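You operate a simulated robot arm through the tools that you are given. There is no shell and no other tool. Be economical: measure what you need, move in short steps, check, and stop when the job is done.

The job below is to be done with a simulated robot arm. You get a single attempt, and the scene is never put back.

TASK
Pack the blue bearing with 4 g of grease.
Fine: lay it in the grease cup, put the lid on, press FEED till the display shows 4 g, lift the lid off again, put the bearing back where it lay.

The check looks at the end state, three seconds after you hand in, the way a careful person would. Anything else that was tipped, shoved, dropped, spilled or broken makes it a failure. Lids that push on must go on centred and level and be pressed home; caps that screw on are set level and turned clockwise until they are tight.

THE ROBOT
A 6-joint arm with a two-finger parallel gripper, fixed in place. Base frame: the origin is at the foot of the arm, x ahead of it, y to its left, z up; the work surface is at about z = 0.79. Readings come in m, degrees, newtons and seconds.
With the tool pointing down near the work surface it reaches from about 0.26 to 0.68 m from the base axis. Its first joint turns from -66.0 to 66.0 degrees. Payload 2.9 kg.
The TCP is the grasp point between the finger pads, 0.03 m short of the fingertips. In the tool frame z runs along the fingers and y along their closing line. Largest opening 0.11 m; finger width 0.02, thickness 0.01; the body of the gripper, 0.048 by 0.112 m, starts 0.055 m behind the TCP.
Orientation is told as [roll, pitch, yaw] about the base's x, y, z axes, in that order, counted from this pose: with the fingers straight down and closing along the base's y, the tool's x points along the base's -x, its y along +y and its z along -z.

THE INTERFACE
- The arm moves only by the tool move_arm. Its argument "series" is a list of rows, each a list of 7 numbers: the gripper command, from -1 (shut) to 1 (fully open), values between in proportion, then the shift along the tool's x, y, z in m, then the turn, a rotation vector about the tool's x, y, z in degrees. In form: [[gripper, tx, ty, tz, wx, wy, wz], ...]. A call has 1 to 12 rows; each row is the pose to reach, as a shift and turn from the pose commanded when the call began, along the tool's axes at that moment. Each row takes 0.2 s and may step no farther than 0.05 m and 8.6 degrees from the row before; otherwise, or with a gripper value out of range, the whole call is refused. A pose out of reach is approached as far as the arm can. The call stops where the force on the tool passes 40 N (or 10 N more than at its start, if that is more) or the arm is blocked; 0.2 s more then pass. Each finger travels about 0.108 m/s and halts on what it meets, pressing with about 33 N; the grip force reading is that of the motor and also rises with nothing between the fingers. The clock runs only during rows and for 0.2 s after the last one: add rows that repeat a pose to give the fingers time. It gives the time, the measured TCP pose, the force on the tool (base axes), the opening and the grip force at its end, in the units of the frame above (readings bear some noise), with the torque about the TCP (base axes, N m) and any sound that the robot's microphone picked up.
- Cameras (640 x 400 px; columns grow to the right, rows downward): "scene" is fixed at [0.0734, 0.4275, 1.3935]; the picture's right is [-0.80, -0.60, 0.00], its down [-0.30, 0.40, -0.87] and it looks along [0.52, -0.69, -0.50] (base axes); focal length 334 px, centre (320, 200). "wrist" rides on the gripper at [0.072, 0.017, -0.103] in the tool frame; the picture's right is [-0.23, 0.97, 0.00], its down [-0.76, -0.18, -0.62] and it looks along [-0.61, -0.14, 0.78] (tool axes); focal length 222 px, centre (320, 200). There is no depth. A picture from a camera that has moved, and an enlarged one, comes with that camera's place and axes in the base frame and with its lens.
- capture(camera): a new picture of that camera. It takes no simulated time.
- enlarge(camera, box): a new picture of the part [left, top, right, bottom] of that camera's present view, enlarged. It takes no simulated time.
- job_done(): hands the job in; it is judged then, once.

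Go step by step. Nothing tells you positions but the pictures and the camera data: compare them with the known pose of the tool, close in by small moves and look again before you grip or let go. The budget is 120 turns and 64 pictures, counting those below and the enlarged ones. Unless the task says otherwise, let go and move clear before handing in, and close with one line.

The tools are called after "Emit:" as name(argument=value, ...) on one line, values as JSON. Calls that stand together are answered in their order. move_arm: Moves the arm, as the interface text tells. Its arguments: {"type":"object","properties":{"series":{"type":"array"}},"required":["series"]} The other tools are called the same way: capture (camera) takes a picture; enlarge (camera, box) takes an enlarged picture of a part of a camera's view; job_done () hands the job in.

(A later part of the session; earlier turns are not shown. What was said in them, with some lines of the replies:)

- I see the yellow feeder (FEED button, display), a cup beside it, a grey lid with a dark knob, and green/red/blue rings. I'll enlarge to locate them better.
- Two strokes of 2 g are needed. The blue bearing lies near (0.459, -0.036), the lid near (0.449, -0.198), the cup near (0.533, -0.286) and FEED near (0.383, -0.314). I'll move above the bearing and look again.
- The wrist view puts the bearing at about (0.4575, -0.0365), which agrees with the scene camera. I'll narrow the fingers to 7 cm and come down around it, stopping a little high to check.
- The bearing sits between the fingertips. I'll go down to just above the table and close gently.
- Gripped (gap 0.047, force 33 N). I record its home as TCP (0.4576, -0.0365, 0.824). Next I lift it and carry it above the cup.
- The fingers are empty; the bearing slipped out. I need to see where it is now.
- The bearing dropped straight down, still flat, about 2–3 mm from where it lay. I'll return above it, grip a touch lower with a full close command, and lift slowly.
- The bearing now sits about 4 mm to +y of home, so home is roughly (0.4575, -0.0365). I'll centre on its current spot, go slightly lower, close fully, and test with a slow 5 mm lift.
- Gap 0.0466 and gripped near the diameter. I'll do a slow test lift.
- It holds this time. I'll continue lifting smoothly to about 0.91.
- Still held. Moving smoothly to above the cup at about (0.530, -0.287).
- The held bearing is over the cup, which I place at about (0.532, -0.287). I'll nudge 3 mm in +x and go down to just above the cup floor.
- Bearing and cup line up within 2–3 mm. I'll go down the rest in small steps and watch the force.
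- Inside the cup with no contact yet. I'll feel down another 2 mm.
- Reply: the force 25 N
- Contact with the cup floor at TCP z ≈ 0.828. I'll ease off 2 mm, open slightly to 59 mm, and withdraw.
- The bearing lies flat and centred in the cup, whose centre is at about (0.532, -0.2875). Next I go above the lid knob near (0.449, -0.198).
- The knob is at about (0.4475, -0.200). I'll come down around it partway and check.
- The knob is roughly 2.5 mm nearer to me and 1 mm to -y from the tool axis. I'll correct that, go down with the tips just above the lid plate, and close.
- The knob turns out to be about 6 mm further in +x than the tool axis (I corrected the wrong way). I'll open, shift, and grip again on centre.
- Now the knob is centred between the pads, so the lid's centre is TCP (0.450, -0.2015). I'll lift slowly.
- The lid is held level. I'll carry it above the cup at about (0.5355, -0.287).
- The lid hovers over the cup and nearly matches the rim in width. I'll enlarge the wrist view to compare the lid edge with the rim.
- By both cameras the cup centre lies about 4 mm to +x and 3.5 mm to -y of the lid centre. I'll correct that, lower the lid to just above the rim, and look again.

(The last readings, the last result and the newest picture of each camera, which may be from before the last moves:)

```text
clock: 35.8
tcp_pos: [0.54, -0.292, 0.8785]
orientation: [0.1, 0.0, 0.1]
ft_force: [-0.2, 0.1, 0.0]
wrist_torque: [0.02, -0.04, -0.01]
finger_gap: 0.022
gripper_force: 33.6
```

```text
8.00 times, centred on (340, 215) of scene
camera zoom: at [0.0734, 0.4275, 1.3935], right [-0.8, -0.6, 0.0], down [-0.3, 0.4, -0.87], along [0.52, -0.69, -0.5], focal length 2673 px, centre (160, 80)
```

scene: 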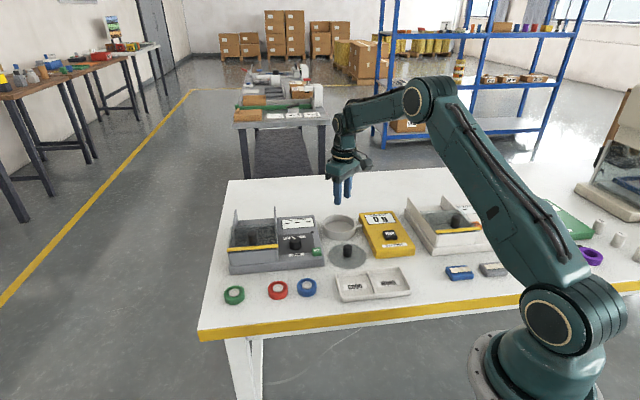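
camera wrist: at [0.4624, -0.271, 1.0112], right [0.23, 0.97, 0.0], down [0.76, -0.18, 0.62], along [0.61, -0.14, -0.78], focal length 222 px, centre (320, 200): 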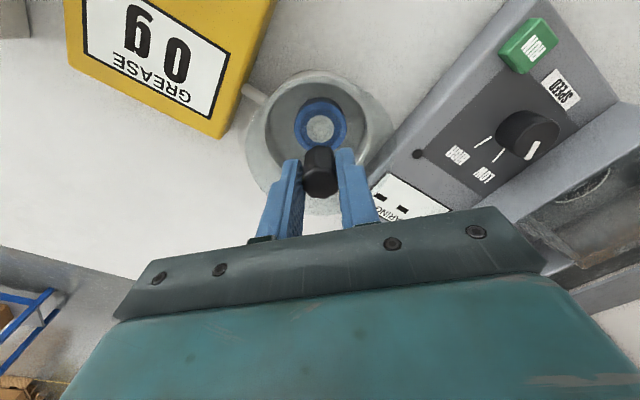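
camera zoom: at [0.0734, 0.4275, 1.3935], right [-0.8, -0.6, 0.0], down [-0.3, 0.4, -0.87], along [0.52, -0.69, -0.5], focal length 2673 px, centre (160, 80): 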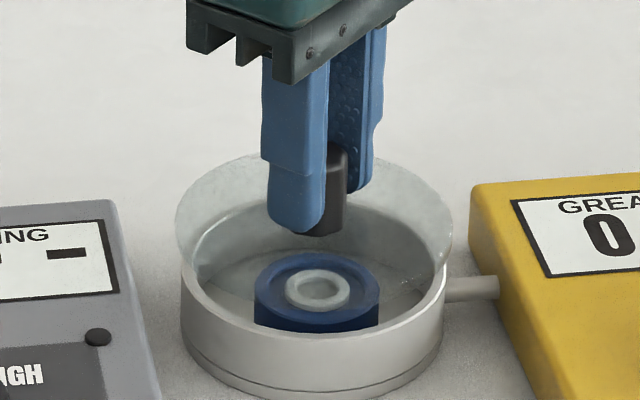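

Lid and rim agree in the scene view; the wrist suggests about 1–1.5 mm more toward -y. I'll apply a small correction and lower to near contact.

Emit:
move_arm(series=[[-1, -0.0005, -0.0012, 0.003, 0, 0, 0], [-1, -0.0005, -0.0012, 0.007, 0, 0, 0], [-1, -0.0005, -0.0012, 0.01, 0, 0, 0], [-1, -0.0005, -0.0012, 0.01, 0, 0, 0]])

Emit:
enlarge(camera="wrist", box=[220, 50, 420, 175])

Emit:
enlarge(camera="scene", box=[300, 200, 380, 250])

```text
clock: 36.8
tcp_pos: [0.5395, -0.2931, 0.8671]
orientation: [0.0, 0.0, 0.1]
ft_force: [0.1, 1.0, -0.2]
wrist_torque: [-0.01, -0.01, -0.02]
finger_gap: 0.0222
gripper_force: 33.0
```

```text
3.20 times, centred on (320, 112) of wrist
camera zoom: at [0.4668, -0.2757, 0.9711], right [0.23, 0.97, 0.0], down [0.76, -0.18, 0.62], along [0.61, -0.14, -0.78], focal length 711 px, centre (320, 480)
```

zoom: 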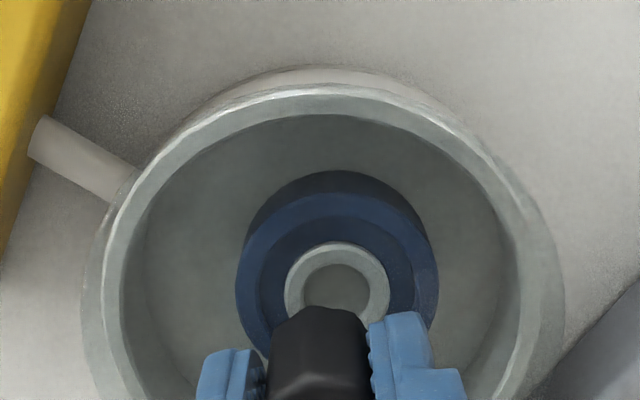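

```text
8.00 times, centred on (340, 225) of scene
camera zoom: at [0.0734, 0.4275, 1.3935], right [-0.8, -0.6, 0.0], down [-0.3, 0.4, -0.87], along [0.52, -0.69, -0.5], focal length 2673 px, centre (160, 0)
```

zoom: 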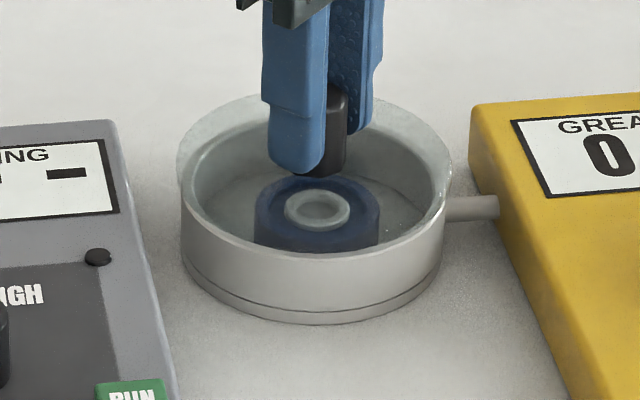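

Well aligned in both views. I'll lower in 1 mm steps and feel for contact.

Emit:
move_arm(series=[[-1, 0, -0.0003, 0.001, 0, 0, 0], [-1, 0, -0.0003, 0.002, 0, 0, 0], [-1, 0, -0.0003, 0.003, 0, 0, 0], [-1, 0, -0.0003, 0.004, 0, 0, 0], [-1, 0, -0.0003, 0.005, 0, 0, 0], [-1, 0, -0.0003, 0.005, 0, 0, 0]])

```text
clock: 38.2
tcp_pos: [0.5405, -0.2936, 0.8633]
orientation: [0.1, 0.1, 0.0]
ft_force: [-18.2, 8.3, 18.5]
wrist_torque: [0.2, 0.5, 0.03]
finger_gap: 0.0222
gripper_force: 32.8
heard: snap
```

A snap was heard and there is contact. I'll look before doing anything more.

Emit:
enlarge(camera="scene", box=[300, 200, 380, 250])

Emit:
enlarge(camera="wrist", box=[220, 50, 420, 175])

```text
8.00 times, centred on (340, 225) of scene
camera zoom: at [0.0726, 0.4279, 1.3934], right [-0.8, -0.6, 0.0], down [-0.3, 0.4, -0.87], along [0.52, -0.69, -0.5], focal length 2673 px, centre (160, 0)
```

zoom: 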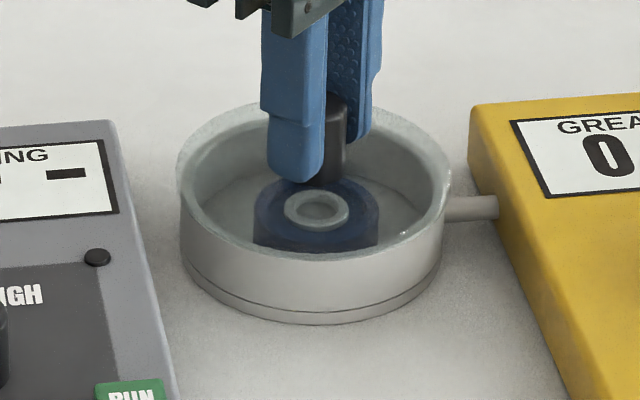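

```text
3.20 times, centred on (320, 112) of wrist
camera zoom: at [0.4671, -0.2759, 0.9673], right [0.23, 0.97, 0.0], down [0.76, -0.18, 0.62], along [0.6, -0.14, -0.78], focal length 711 px, centre (320, 480)
```

zoom: 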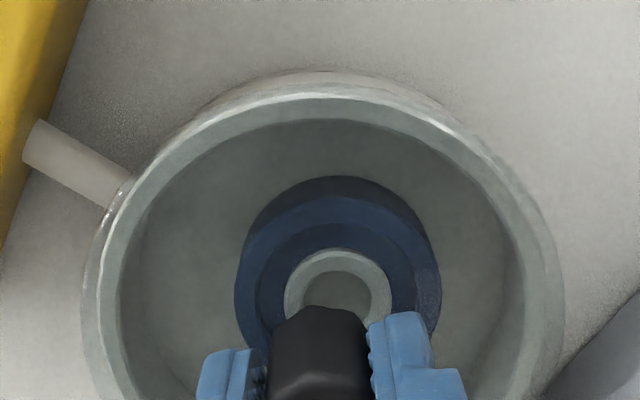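

The lid appears seated. I'll open gently, rise a bit, and check that it's level and home.

Emit:
move_arm(series=[[-1, 0, 0, -0.001, 0, 0, 0], [-0.5, 0, 0, -0.001, 0, 0, 0], [-0.1, 0, 0, -0.001, 0, 0, 0], [0, 0, 0, -0.001, 0, 0, 0], [0, 0, 0, -0.01, 0, 0, 0], [0, 0, 0, -0.03, 0, 0, 0], [0, 0, 0, -0.06, 0, 0, 0], [0, 0, 0, -0.1, 0, 0, 0]])

Emit:
enlarge(camera="scene", box=[300, 200, 380, 250])

Emit:
enlarge(camera="wrist", box=[160, 20, 480, 220])

```text
clock: 40.0
tcp_pos: [0.5409, -0.2924, 0.9632]
orientation: [0.0, 0.0, -0.1]
ft_force: [-0.4, 0.2, -0.1]
wrist_torque: [-0.03, 0.01, 0.0]
finger_gap: 0.0551
gripper_force: 0.0
```

```text
8.00 times, centred on (340, 225) of scene
camera zoom: at [0.0734, 0.4275, 1.3934], right [-0.8, -0.6, 0.0], down [-0.3, 0.4, -0.87], along [0.52, -0.69, -0.5], focal length 2673 px, centre (160, 0)
```

zoom: 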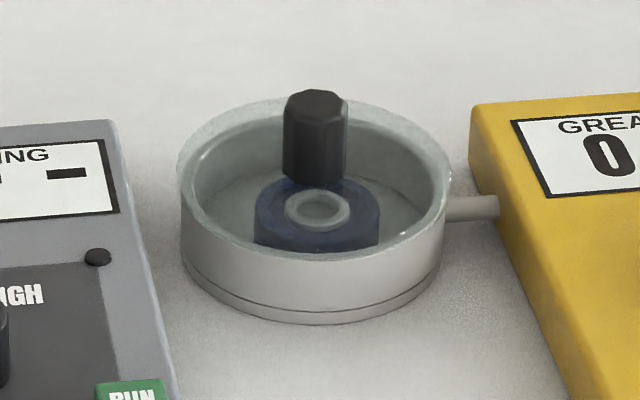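

```text
2.00 times, centred on (320, 120) of wrist
camera zoom: at [0.4681, -0.2766, 1.0667], right [0.23, 0.97, 0.0], down [0.76, -0.18, 0.62], along [0.61, -0.14, -0.78], focal length 444 px, centre (320, 360)
```

zoom: 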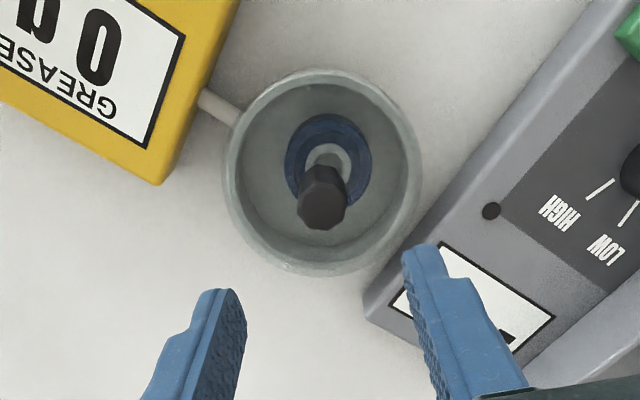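

The lid sits level and centred on the rim. To be sure it is home, I'll close the fingers and press lightly on the knob from above.

Emit:
move_arm(series=[[-0.5, -0.001, 0, 0.02, 0, 0, 0], [-1, -0.001, 0, 0.04, 0, 0, 0], [-1, -0.001, 0, 0.055, 0, 0, 0], [-1, -0.001, 0, 0.065, 0, 0, 0], [-1, -0.001, 0, 0.067, 0, 0, 0], [-1, -0.001, 0, 0.069, 0, 0, 0], [-1, -0.001, 0, 0.071, 0, 0, 0], [-1, -0.001, 0, 0.072, 0, 0, 0], [-1, -0.001, 0, 0.073, 0, 0, 0]])

```text
clock: 42.0
tcp_pos: [0.5402, -0.2935, 0.89]
orientation: [-0.1, 0.1, 0.0]
ft_force: [-0.5, 0.3, -0.5]
wrist_torque: [0.0, -0.02, -0.01]
finger_gap: 0.0
gripper_force: 33.3
```

Emit:
move_arm(series=[[-1, 0, 0, 0.001, 0, 0, 0], [-1, 0, 0, 0.002, 0, 0, 0], [-1, 0, 0, 0.003, 0, 0, 0], [-1, 0, 0, 0.004, 0, 0, 0], [-1, 0, 0, 0.005, 0, 0, 0], [-1, 0, 0, 0.005, 0, 0, 0]])

Emit:
enlarge(camera="scene", box=[300, 200, 380, 250])

```text
clock: 43.4
tcp_pos: [0.5411, -0.2934, 0.8864]
orientation: [0.0, -0.1, 0.0]
ft_force: [-7.9, 4.9, 21.0]
wrist_torque: [0.17, 0.27, 0.0]
finger_gap: 0.0
gripper_force: 33.3
```

```text
8.00 times, centred on (340, 225) of scene
camera zoom: at [0.0728, 0.4278, 1.3934], right [-0.8, -0.6, 0.0], down [-0.3, 0.4, -0.87], along [0.52, -0.69, -0.5], focal length 2673 px, centre (160, 0)
```

zoom: 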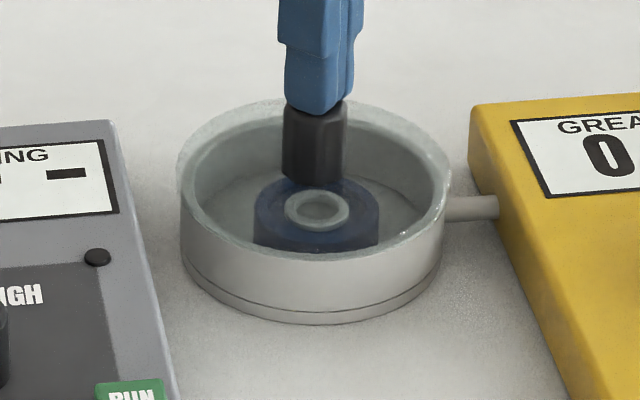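

The lid is firmly home. Next I rise and move above the FEED button, near (0.383, -0.316), with fingers closed.

Emit:
move_arm(series=[[-1, 0, 0, -0.02, 0, 0, 0], [-1, 0, 0, -0.06, 0, 0, 0], [-1, 0.035, -0.005, -0.06, 0, 0, 0], [-1, 0.075, -0.01, -0.06, 0, 0, 0], [-1, 0.115, -0.016, -0.06, 0, 0, 0], [-1, 0.158, -0.0226, -0.06, 0, 0, 0], [-1, 0.158, -0.0226, -0.06, 0, 0, 0]])

Emit:
capture(camera="wrist")

Emit:
enlarge(camera="scene", box=[340, 190, 440, 252])

```text
clock: 45.0
tcp_pos: [0.382, -0.3157, 0.9454]
orientation: [-0.1, 0.0, 0.0]
ft_force: [0.7, -0.5, 0.7]
wrist_torque: [0.01, 0.0, 0.0]
finger_gap: 0.0002
gripper_force: 32.7
```

```text
16 pictures are left
camera wrist: at [0.3099, -0.2997, 1.0501], right [0.23, 0.97, 0.0], down [0.76, -0.18, 0.62], along [0.61, -0.14, -0.78], focal length 222 px, centre (320, 200)
```

wrist: 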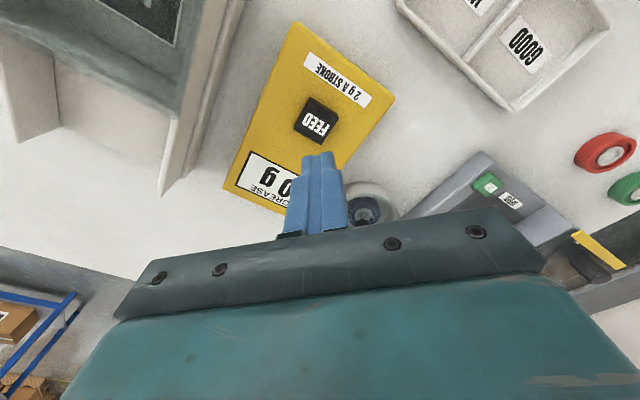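

```text
6.40 times, centred on (390, 221) of scene
camera zoom: at [0.0733, 0.4275, 1.3935], right [-0.8, -0.6, 0.0], down [-0.3, 0.4, -0.87], along [0.52, -0.69, -0.5], focal length 2139 px, centre (-128, 66)
```

zoom: 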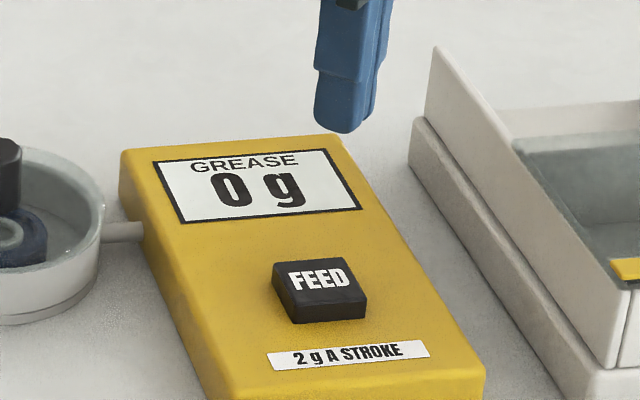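

FEED is at about (0.383, -0.3185). I'll centre over it and come down until the tips are close.

Emit:
move_arm(series=[[-1, -0.001, -0.003, 0.02, 0, 0, 0], [-1, -0.001, -0.003, 0.045, 0, 0, 0], [-1, -0.001, -0.003, 0.06, 0, 0, 0], [-1, -0.001, -0.003, 0.064, 0, 0, 0], [-1, -0.001, -0.003, 0.067, 0, 0, 0], [-1, -0.001, -0.003, 0.069, 0, 0, 0], [-1, -0.001, -0.003, 0.071, 0, 0, 0], [-1, -0.001, -0.003, 0.073, 0, 0, 0]])

```text
clock: 46.8
tcp_pos: [0.384, -0.3187, 0.8717]
orientation: [0.0, 0.1, 0.0]
ft_force: [-0.6, 0.7, 0.2]
wrist_torque: [0.0, 0.01, -0.02]
finger_gap: 0.0003
gripper_force: 33.0
```

Emit:
enlarge(camera="scene", box=[340, 190, 440, 252])

```text
6.40 times, centred on (390, 221) of scene
camera zoom: at [0.0734, 0.4275, 1.3935], right [-0.8, -0.6, 0.0], down [-0.3, 0.4, -0.87], along [0.52, -0.69, -0.5], focal length 2139 px, centre (-128, 66)
```

zoom: 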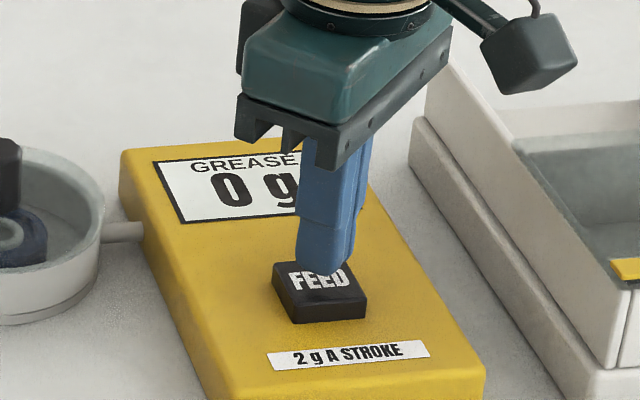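

The tips are right above the button. I'll press down in 1 mm steps.

Emit:
move_arm(series=[[-1, 0.001, 0, 0.001, 0, 0, 0], [-1, 0.001, 0, 0.002, 0, 0, 0], [-1, 0.001, 0, 0.003, 0, 0, 0], [-1, 0.001, 0, 0.004, 0, 0, 0], [-1, 0.001, 0, 0.005, 0, 0, 0], [-1, 0.001, 0, 0.006, 0, 0, 0]])

```text
clock: 48.2
tcp_pos: [0.3826, -0.3175, 0.8654]
orientation: [0.0, 0.0, 0.0]
ft_force: [1.1, 0.1, 0.1]
wrist_torque: [-0.02, 0.02, 0.02]
finger_gap: 0.0001
gripper_force: 33.1
```

Emit:
move_arm(series=[[-1, 0, 0, 0.001, 0, 0, 0], [-1, 0, 0, 0.002, 0, 0, 0], [-1, 0, 0, 0.003, 0, 0, 0], [-1, 0, 0, 0.004, 0, 0, 0]])

```text
clock: 49.2
tcp_pos: [0.3837, -0.3184, 0.8607]
orientation: [0.0, -0.1, 0.1]
ft_force: [-0.4, -0.5, 0.2]
wrist_torque: [0.0, 0.02, -0.03]
finger_gap: 0.0
gripper_force: 32.8
```

Emit:
move_arm(series=[[-1, 0, 0, 0.001, 0, 0, 0], [-1, 0, 0, 0.002, 0, 0, 0], [-1, 0, 0, 0.003, 0, 0, 0], [-1, 0, 0, 0.004, 0, 0, 0]])

```text
clock: 50.2
tcp_pos: [0.3836, -0.3182, 0.8577]
orientation: [-0.1, 0.1, 0.0]
ft_force: [-1.1, 1.2, 2.7]
wrist_torque: [0.05, 0.04, -0.04]
finger_gap: 0.0002
gripper_force: 33.5
```

Light contact has begun. I'll press a little more, in small steps.

Emit:
move_arm(series=[[-1, 0, 0, 0.001, 0, 0, 0], [-1, 0, 0, 0.002, 0, 0, 0], [-1, 0, 0, 0.002, 0, 0, 0]])

```text
clock: 51.0
tcp_pos: [0.3824, -0.3189, 0.8563]
orientation: [-0.1, 0.0, 0.0]
ft_force: [0.3, -2.2, 4.1]
wrist_torque: [-0.05, 0.01, -0.02]
finger_gap: 0.0
gripper_force: 33.1
heard: click
```

A click was heard. I'll rise to release the button and read the display.

Emit:
move_arm(series=[[-1, 0, 0, -0.004, 0, 0, 0], [-1, 0, 0, -0.012, 0, 0, 0], [-1, 0, 0, -0.012, 0, 0, 0]])

Emit:
enlarge(camera="scene", box=[300, 190, 440, 277])

```text
clock: 51.8
tcp_pos: [0.3832, -0.3166, 0.8672]
orientation: [0.0, 0.0, 0.0]
ft_force: [-0.7, -0.1, 0.3]
wrist_torque: [-0.01, 0.0, -0.01]
finger_gap: 0.0
gripper_force: 33.4
```

```text
4.57 times, centred on (370, 234) of scene
camera zoom: at [0.0734, 0.4275, 1.3935], right [-0.8, -0.6, 0.0], down [-0.3, 0.4, -0.87], along [0.52, -0.69, -0.5], focal length 1528 px, centre (91, 47)
```

zoom: 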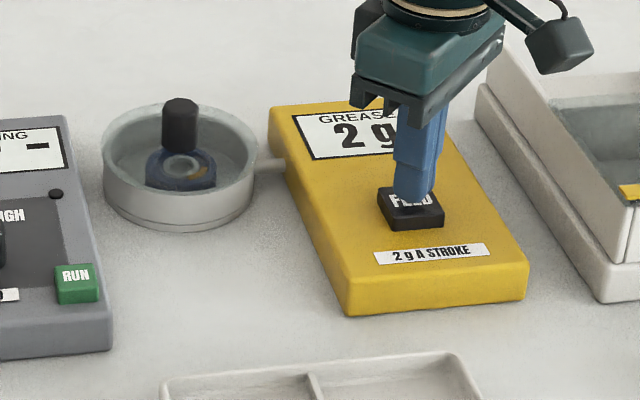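

The display shows 2 g and grease went in. I'll press once more, with the same travel.

Emit:
move_arm(series=[[-1, 0, 0, 0.006, 0, 0, 0], [-1, 0, 0, 0.009, 0, 0, 0], [-1, 0, 0, 0.01, 0, 0, 0], [-1, 0, 0, 0.011, 0, 0, 0], [-1, 0, 0, 0.012, 0, 0, 0], [-1, 0, 0, 0.012, 0, 0, 0]])

```text
clock: 53.2
tcp_pos: [0.3823, -0.3182, 0.856]
orientation: [0.0, 0.1, 0.0]
ft_force: [0.2, 2.8, 3.9]
wrist_torque: [0.1, 0.0, -0.02]
finger_gap: 0.0
gripper_force: 32.6
heard: click
```

Second click. I'll rise, return above the lid with the fingers opened, and check the display.

Emit:
move_arm(series=[[-1, 0, 0, -0.01, 0, 0, 0], [-1, 0, 0, -0.05, 0, 0, 0], [-1, 0, 0, -0.089, 0, 0, 0], [-0.5, -0.04, 0.006, -0.089, 0, 0, 0], [0, -0.08, 0.012, -0.089, 0, 0, 0], [0, -0.12, 0.018, -0.089, 0, 0, 0], [0, -0.157, 0.0252, -0.089, 0, 0, 0], [0, -0.157, 0.0252, -0.089, 0, 0, 0]])

Emit:
enlarge(camera="scene", box=[300, 190, 440, 277])

Emit:
enlarge(camera="wrist", box=[160, 20, 480, 220])

```text
clock: 55.0
tcp_pos: [0.54, -0.2958, 0.9411]
orientation: [0.0, 0.0, 0.0]
ft_force: [-0.4, 0.0, 0.1]
wrist_torque: [0.03, 0.02, -0.01]
finger_gap: 0.0549
gripper_force: 0.1
```

```text
4.57 times, centred on (370, 234) of scene
camera zoom: at [0.0734, 0.4275, 1.3935], right [-0.8, -0.6, 0.0], down [-0.3, 0.4, -0.87], along [0.52, -0.69, -0.5], focal length 1528 px, centre (91, 47)
```

zoom: 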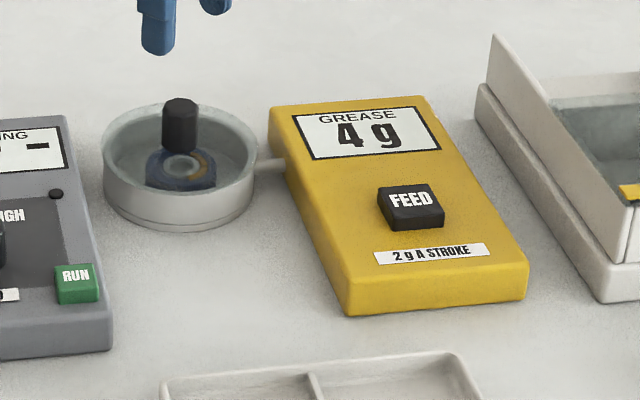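

```text
2.00 times, centred on (320, 120) of wrist
camera zoom: at [0.4676, -0.2779, 1.0455], right [0.23, 0.97, 0.0], down [0.76, -0.18, 0.62], along [0.61, -0.14, -0.78], focal length 444 px, centre (320, 360)
```

zoom: 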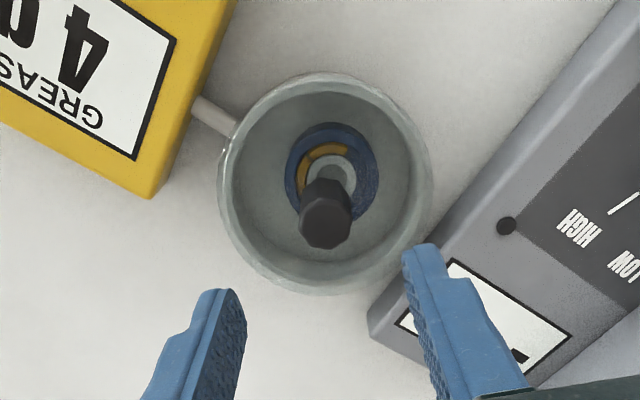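

The display shows 4 g. Now I go down over the knob, grip it as before, and pull the lid straight up gently.

Emit:
move_arm(series=[[0, -0.001, 0.001, 0.02, 0, 0, 0], [0, -0.001, 0.001, 0.045, 0, 0, 0], [0, -0.001, 0.001, 0.065, 0, 0, 0], [0, -0.001, 0.001, 0.075, 0, 0, 0], [0, -0.001, 0.001, 0.079, 0, 0, 0], [0, -0.001, 0.001, 0.079, 0, 0, 0], [-0.4, -0.001, 0.001, 0.079, 0, 0, 0], [-1, -0.001, 0.001, 0.079, 0, 0, 0], [-1, -0.001, 0.001, 0.079, 0, 0, 0], [-1, -0.001, 0.001, 0.079, 0, 0, 0]])

```text
clock: 57.2
tcp_pos: [0.5394, -0.2937, 0.8644]
orientation: [0.1, 0.0, 0.0]
ft_force: [0.2, 1.3, -2.2]
wrist_torque: [0.03, -0.04, 0.01]
finger_gap: 0.0224
gripper_force: 33.1
```

Emit:
move_arm(series=[[-1, 0, 0, -0.001, 0, 0, 0], [-1, 0, 0, -0.002, 0, 0, 0], [-1, 0, 0, -0.003, 0, 0, 0], [-1, 0, 0, -0.004, 0, 0, 0], [-1, 0, 0, -0.006, 0, 0, 0], [-1, 0, 0, -0.009, 0, 0, 0], [-1, 0, 0, -0.013, 0, 0, 0], [-1, 0, 0, -0.018, 0, 0, 0]])

Emit:
enlarge(camera="scene", box=[300, 200, 380, 250])

```text
clock: 59.0
tcp_pos: [0.5408, -0.2927, 0.8844]
orientation: [0.0, -0.1, 0.0]
ft_force: [-0.5, -1.0, 0.2]
wrist_torque: [-0.02, 0.0, -0.02]
finger_gap: 0.022
gripper_force: 33.2
heard: snap
```

```text
8.00 times, centred on (340, 225) of scene
camera zoom: at [0.0734, 0.4275, 1.3935], right [-0.8, -0.6, 0.0], down [-0.3, 0.4, -0.87], along [0.52, -0.69, -0.5], focal length 2673 px, centre (160, 0)
```

zoom: 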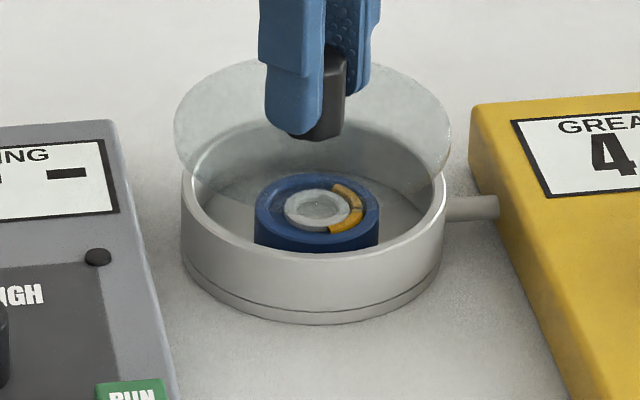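

The lid is off, with grease in the bearing. I'll carry the lid back to its original spot at (0.450, -0.2013).

Emit:
move_arm(series=[[-1, 0, 0, -0.01, 0, 0, 0], [-1, 0, 0, -0.025, 0, 0, 0], [-1, 0.004, 0.004, -0.04, 0, 0, 0], [-1, 0.015, 0.015, -0.04, 0, 0, 0], [-1, 0.03, 0.031, -0.04, 0, 0, 0], [-1, 0.046, 0.047, -0.04, 0, 0, 0], [-1, 0.062, 0.063, -0.04, 0, 0, 0], [-1, 0.076, 0.077, -0.04, 0, 0, 0], [-1, 0.086, 0.087, -0.035, 0, 0, 0], [-1, 0.0903, 0.0917, -0.025, 0, 0, 0], [-1, 0.0903, 0.0917, -0.01, 0, 0, 0], [-1, 0.0903, 0.0917, 0.005, 0, 0, 0]])

```text
clock: 61.6
tcp_pos: [0.453, -0.2019, 0.8791]
orientation: [0.0, 0.0, -0.1]
ft_force: [0.2, 0.8, -1.0]
wrist_torque: [-0.02, -0.01, -0.01]
finger_gap: 0.0221
gripper_force: 32.9
```

Emit:
move_arm(series=[[-1, 0.001, 0, 0.01, 0, 0, 0], [-1, 0.0015, 0, 0.025, 0, 0, 0], [-1, 0.0015, 0, 0.035, 0, 0, 0], [-1, 0.0015, 0, 0.041, 0, 0, 0], [-1, 0.0015, 0, 0.043, 0, 0, 0], [-1, 0.0015, 0, 0.043, 0, 0, 0]])

```text
clock: 63.0
tcp_pos: [0.4487, -0.2006, 0.8352]
orientation: [0.0, 0.1, 0.0]
ft_force: [-0.7, -0.3, 0.2]
wrist_torque: [-0.02, -0.03, -0.04]
finger_gap: 0.022
gripper_force: 33.4
```

Emit:
move_arm(series=[[-1, 0, 0, 0.001, 0, 0, 0], [-1, 0, 0, 0.002, 0, 0, 0], [-1, 0, 0, 0.003, 0, 0, 0], [-1, 0, 0, 0.003, 0, 0, 0]])

```text
clock: 64.0
tcp_pos: [0.4504, -0.2013, 0.8326]
orientation: [0.0, -0.1, 0.0]
ft_force: [-6.3, 2.6, 22.0]
wrist_torque: [0.09, 0.39, 0.01]
finger_gap: 0.0219
gripper_force: 33.5
```

The lid is down where it lay. I'll ease off, release it, and go back above the cup.

Emit:
move_arm(series=[[-1, 0, 0, -0.0015, 0, 0, 0], [-0.5, 0, 0, -0.0015, 0, 0, 0], [0, 0, 0, -0.0015, 0, 0, 0], [0.08, 0, 0, -0.0015, 0, 0, 0], [0.08, 0, 0, -0.02, 0, 0, 0], [0.08, 0, 0, -0.06, 0, 0, 0], [0.08, 0, 0, -0.1, 0, 0, 0], [0.08, -0.03, -0.03, -0.1, 0, 0, 0], [0.08, -0.06, -0.06, -0.1, 0, 0, 0], [0.08, -0.085, -0.0862, -0.1, 0, 0, 0], [0.08, -0.085, -0.0862, -0.08, 0, 0, 0], [0.08, -0.085, -0.0862, -0.06, 0, 0, 0]])

Emit:
enlarge(camera="wrist", box=[160, 20, 480, 220])

Emit:
enlarge(camera="scene", box=[280, 200, 440, 300])

```text
clock: 66.6
tcp_pos: [0.5329, -0.287, 0.8921]
orientation: [0.0, 0.0, 0.2]
ft_force: [-0.9, 0.3, -0.2]
wrist_torque: [0.0, -0.02, 0.0]
finger_gap: 0.0594
gripper_force: 0.1
```

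```text
2.00 times, centred on (320, 120) of wrist
camera zoom: at [0.4612, -0.2703, 0.9961], right [0.23, 0.97, 0.0], down [0.76, -0.18, 0.62], along [0.61, -0.14, -0.78], focal length 444 px, centre (320, 360)
```

zoom: 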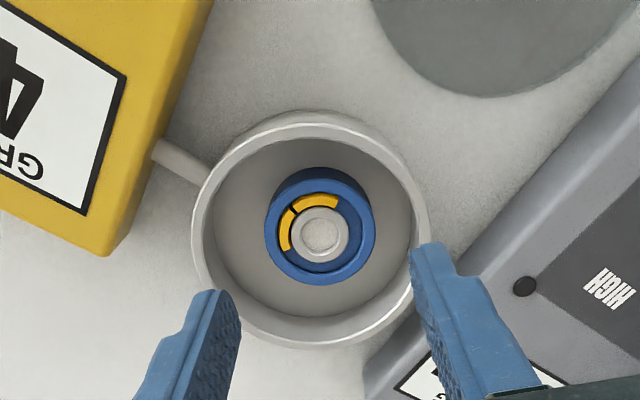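

```text
4.00 times, centred on (360, 250) of scene
camera zoom: at [0.0734, 0.4275, 1.3935], right [-0.8, -0.6, 0.0], down [-0.3, 0.4, -0.87], along [0.52, -0.69, -0.5], focal length 1337 px, centre (160, 0)
```

zoom: 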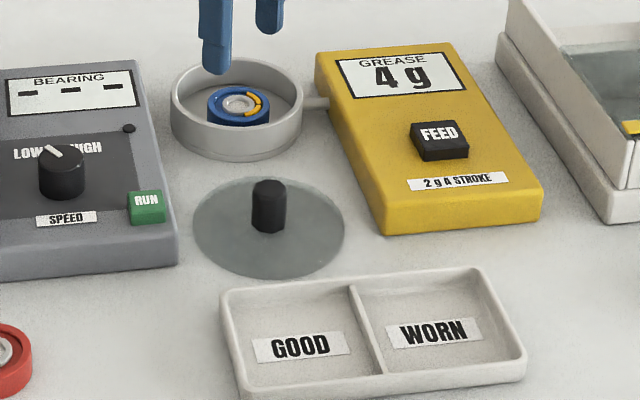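

The bearing is ready, at about (0.5355, -0.287). I'll go down around it and grip as before, 2 mm above the cup floor.

Emit:
move_arm(series=[[0.08, -0.0015, 0, 0.01, 0, 0, 0], [0.08, -0.0015, 0, 0.03, 0, 0, 0], [0.08, -0.0015, 0, 0.05, 0, 0, 0], [0.08, -0.0015, 0, 0.06, 0, 0, 0], [0.08, -0.0015, 0, 0.0635, 0, 0, 0], [0.08, -0.0015, 0, 0.0635, 0, 0, 0], [-1, -0.0015, 0, 0.0635, 0, 0, 0], [-1, -0.0015, 0, 0.0635, 0, 0, 0], [-1, -0.0015, 0, 0.0635, 0, 0, 0], [-1, -0.0015, 0, 0.0635, 0, 0, 0]])

```text
clock: 67.5
tcp_pos: [0.535, -0.2872, 0.8505]
orientation: [0.0, 0.0, 0.0]
ft_force: [-6.9, 2.6, 9.4]
wrist_torque: [0.41, 0.28, 0.25]
finger_gap: 0.0607
gripper_force: 1.5
stopped in row 4: the force on the tool passed its limit at 54 N (the readings are from after the stop); the commanded pose is now the measured one
```

The fingertip caught the cup rim: the bearing lies about 5 mm off the cup centre, so the opening was too wide. I'll rise and check that nothing moved.

Emit:
move_arm(series=[[0.0, 0, 0, -0.01, 0, 0, 0], [-0.04, 0, 0, -0.03, 0, 0, 0], [-0.04, 0, 0, -0.03, 0, 0, 0], [-0.04, 0, 0, -0.03, 0, 0, 0]])

Emit:
enlarge(camera="wrist", box=[160, 20, 480, 220])

```text
clock: 68.5
tcp_pos: [0.5357, -0.2872, 0.8787]
orientation: [0.0, -0.1, 0.1]
ft_force: [0.5, 0.7, -0.4]
wrist_torque: [0.02, -0.02, 0.0]
finger_gap: 0.0527
gripper_force: 0.0
```

```text
2.00 times, centred on (320, 120) of wrist
camera zoom: at [0.4628, -0.27, 0.9831], right [0.23, 0.97, 0.0], down [0.76, -0.18, 0.62], along [0.61, -0.14, -0.78], focal length 444 px, centre (320, 360)
```

zoom: 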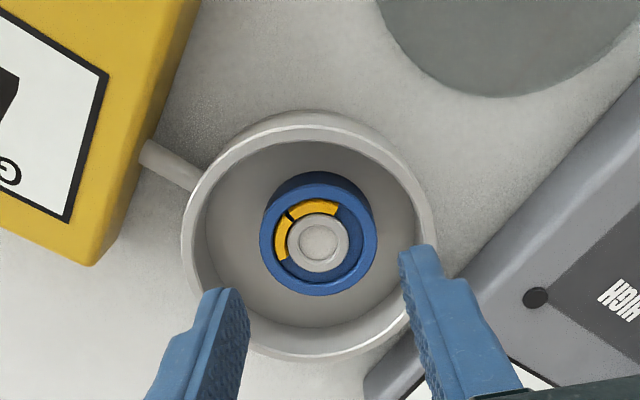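

Nothing shifted. To gain clearance I'll turn the gripper 45° so the fingers straddle the bearing along the cup's roomier line, then look.

Emit:
move_arm(series=[[-0.04, 0, 0, 0, 0, 0, 7.5], [-0.04, 0, 0, 0, 0, 0, 15], [-0.04, 0, 0, 0, 0, 0, 22.5], [-0.04, 0, 0, 0, 0, 0, 30], [-0.04, 0, 0, 0, 0, 0, 37.5], [-0.04, 0, 0, 0, 0, 0, 45], [-0.04, 0, 0, 0, 0, 0, 45]])

Emit:
enlarge(camera="wrist", box=[160, 20, 480, 220])

```text
clock: 70.1
tcp_pos: [0.5361, -0.2871, 0.879]
orientation: [0.0, 0.0, -45.0]
ft_force: [-0.2, 0.6, 0.3]
wrist_torque: [-0.02, 0.01, 0.02]
finger_gap: 0.0531
gripper_force: 0.2
```

```text
2.00 times, centred on (320, 120) of wrist
camera zoom: at [0.4969, -0.224, 0.9825], right [0.85, 0.53, 0.0], down [0.41, -0.66, 0.62], along [0.33, -0.53, -0.78], focal length 444 px, centre (320, 360)
```

zoom: 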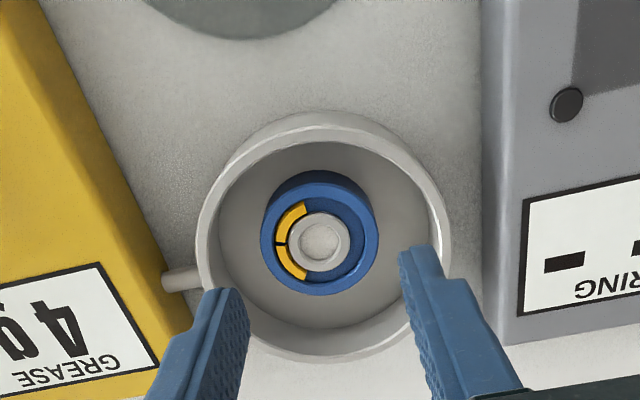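

The cup and bearing are now symmetric between the fingers, and the bearing is exactly at the TCP projection. Going down carefully.

Emit:
move_arm(series=[[-0.04, 0, 0, 0.01, 0, 0, 0], [-0.04, 0, 0, 0.02, 0, 0, 0], [-0.04, 0, 0, 0.027, 0, 0, 0], [-0.04, 0, 0, 0.034, 0, 0, 0], [-0.04, 0, 0, 0.041, 0, 0, 0], [-0.04, 0, 0, 0.047, 0, 0, 0], [-0.04, 0, 0, 0.05, 0, 0, 0], [-0.04, 0, 0, 0.05, 0, 0, 0]])

```text
clock: 71.9
tcp_pos: [0.5366, -0.2868, 0.8293]
orientation: [-0.1, -0.2, -44.9]
ft_force: [-0.2, -0.4, -0.2]
wrist_torque: [0.02, 0.03, 0.0]
finger_gap: 0.053
gripper_force: 0.0
```

Clear of the rim. I'll close on the bearing and lift slowly.

Emit:
move_arm(series=[[-0.4, 0, 0, 0.001, 0, 0, 0], [-1, 0, 0, 0.001, 0, 0, 0], [-1, 0, 0, 0.001, 0, 0, 0], [-1, 0, 0, 0.0, 0, 0, 0], [-1, 0, 0, -0.001, 0, 0, 0], [-1, 0, 0, -0.003, 0, 0, 0], [-1, 0, 0, -0.006, 0, 0, 0], [-1, 0, 0, -0.011, 0, 0, 0], [-1, 0, 0, -0.018, 0, 0, 0], [-1, 0, 0, -0.026, 0, 0, 0], [-1, 0, 0, -0.034, 0, 0, 0], [-1, 0, 0, -0.042, 0, 0, 0]])

```text
clock: 74.5
tcp_pos: [0.5352, -0.2878, 0.8706]
orientation: [0.0, -0.1, -44.9]
ft_force: [0.8, 0.3, -0.6]
wrist_torque: [0.0, 0.05, 0.0]
finger_gap: 0.0466
gripper_force: 33.0
```

Held. I'll rise further while turning back to yaw 0.

Emit:
move_arm(series=[[-1, 0, 0, -0.006, 0, 0, 0], [-1, 0, 0, -0.014, 0, 0, -2], [-1, 0, 0, -0.023, 0, 0, -6], [-1, 0, 0, -0.032, 0, 0, -12], [-1, 0, 0, -0.041, 0, 0, -18], [-1, 0, 0, -0.048, 0, 0, -24.5], [-1, 0, 0, -0.053, 0, 0, -31], [-1, 0, 0, -0.055, 0, 0, -37], [-1, 0, 0, -0.055, 0, 0, -42], [-1, 0, 0, -0.055, 0, 0, -45], [-1, 0, 0, -0.055, 0, 0, -45]])

```text
clock: 76.9
tcp_pos: [0.5369, -0.2875, 0.9252]
orientation: [0.0, -0.1, 0.1]
ft_force: [0.3, -0.9, -0.5]
wrist_torque: [-0.01, -0.02, 0.02]
finger_gap: 0.0467
gripper_force: 32.6
```

Moving back smoothly to above home, about (0.461, -0.0388).

Emit:
move_arm(series=[[-1, 0.002, 0.006, -0.005, 0, 0, 0], [-1, 0.007, 0.022, -0.008, 0, 0, 0], [-1, 0.015, 0.048, -0.008, 0, 0, 0], [-1, 0.024, 0.078, -0.008, 0, 0, 0], [-1, 0.033, 0.109, -0.008, 0, 0, 0], [-1, 0.042, 0.14, -0.008, 0, 0, 0], [-1, 0.052, 0.171, -0.005, 0, 0, 0], [-1, 0.061, 0.201, 0.0, 0, 0, 0], [-1, 0.069, 0.226, 0.005, 0, 0, 0], [-1, 0.0735, 0.242, 0.015, 0, 0, 0], [-1, 0.0755, 0.2487, 0.027, 0, 0, 0], [-1, 0.0755, 0.2487, 0.035, 0, 0, 0]])

```text
clock: 79.5
tcp_pos: [0.4598, -0.0382, 0.8918]
orientation: [0.0, -0.1, 0.1]
ft_force: [-0.3, -0.9, -0.4]
wrist_torque: [0.01, -0.04, -0.03]
finger_gap: 0.0467
gripper_force: 32.9
```

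Emit:
move_arm(series=[[-1, -0.0005, -0.0003, 0.01, 0, 0, 0], [-1, -0.0005, -0.0003, 0.022, 0, 0, 0], [-1, -0.0005, -0.0003, 0.034, 0, 0, 0], [-1, -0.0005, -0.0003, 0.046, 0, 0, 0], [-1, -0.0005, -0.0003, 0.056, 0, 0, 0], [-1, -0.0005, -0.0003, 0.062, 0, 0, 0], [-1, -0.0005, -0.0003, 0.065, 0, 0, 0], [-1, -0.0005, -0.0003, 0.065, 0, 0, 0]])

Emit:
enlarge(camera="scene", box=[210, 190, 430, 310])

```text
clock: 81.3
tcp_pos: [0.4606, -0.039, 0.8266]
orientation: [0.0, -0.1, 0.1]
ft_force: [-0.8, 0.6, -1.2]
wrist_torque: [0.01, -0.02, -0.01]
finger_gap: 0.0466
gripper_force: 33.3
```

```text
2.91 times, centred on (320, 250) of scene
camera zoom: at [0.0734, 0.4275, 1.3935], right [-0.8, -0.6, 0.0], down [-0.3, 0.4, -0.87], along [0.52, -0.69, -0.5], focal length 972 px, centre (320, 54)
```

zoom: 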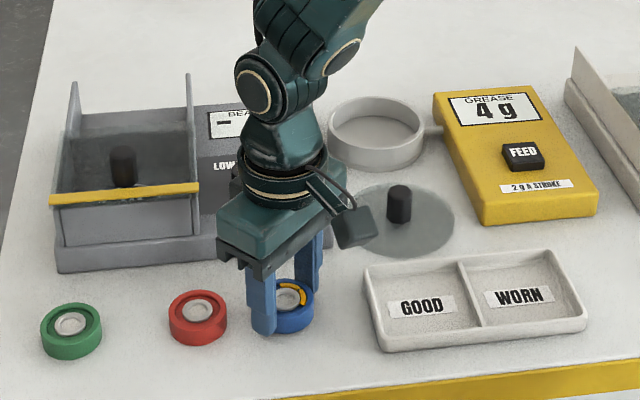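

It's within about 1–2 mm of the original spot. I'll set it down the last few millimetres.

Emit:
move_arm(series=[[-1, -0.001, -0.001, 0.001, 0, 0, 0], [-1, -0.001, -0.001, 0.002, 0, 0, 0], [-1, -0.001, -0.001, 0.003, 0, 0, 0], [-1, -0.001, -0.001, 0.003, 0, 0, 0]])

```text
clock: 82.3
tcp_pos: [0.4622, -0.0397, 0.8231]
orientation: [0.1, -0.1, 0.1]
ft_force: [-2.7, 0.8, 8.4]
wrist_torque: [0.13, 0.06, -0.02]
finger_gap: 0.0468
gripper_force: 32.7
```

Contact with the table. I'll release symmetrically and rise clear.

Emit:
move_arm(series=[[-1, 0, 0, -0.0007, 0, 0, 0], [-0.1, 0, 0, -0.0007, 0, 0, 0], [0.1, 0, 0, -0.0007, 0, 0, 0], [0.3, 0, 0, -0.0007, 0, 0, 0], [0.3, 0, 0, -0.01, 0, 0, 0], [0.3, 0, 0, -0.03, 0, 0, 0], [0.3, 0, 0, -0.07, 0, 0, 0], [0.3, 0, 0, -0.11, 0, 0, 0], [0.3, 0, 0, -0.16, 0, 0, 0], [0.3, 0, 0, -0.21, 0, 0, 0], [0.3, 0, 0, -0.24, 0, 0, 0]])

Emit:
enlarge(camera="scene", box=[210, 190, 430, 310])

```text
clock: 84.7
tcp_pos: [0.4608, -0.0385, 1.0627]
orientation: [-0.1, 0.0, 0.0]
ft_force: [0.0, 0.2, 0.1]
wrist_torque: [0.0, 0.01, 0.0]
finger_gap: 0.0714
gripper_force: 0.1
```

```text
2.91 times, centred on (320, 250) of scene
camera zoom: at [0.0733, 0.4275, 1.3935], right [-0.8, -0.6, 0.0], down [-0.3, 0.4, -0.87], along [0.52, -0.69, -0.5], focal length 972 px, centre (320, 54)
```

zoom: 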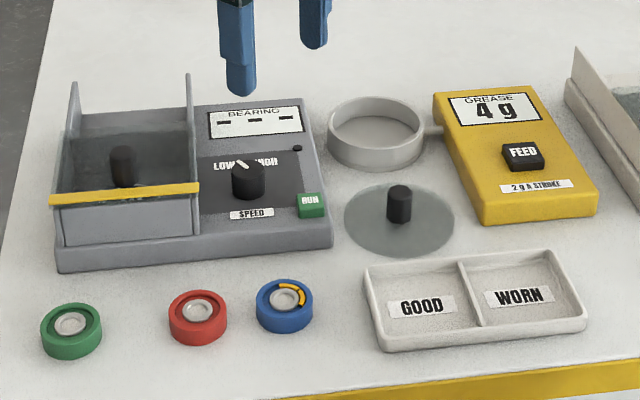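

The packed bearing is back where it lay, the lid is back in its place, the display shows 4 g and nothing else has moved. I'm handing in.

Emit:
job_done()

```text
The job is handed in.
```

The blue bearing is packed with 4 g of grease and back within 1–2 mm of where it lay, and the lid is off and back in its spot. It slipped from the fingers once at the first lift and dropped flat, and a fingertip knocked the cup rim once. Neither left anything moved in the pictures.
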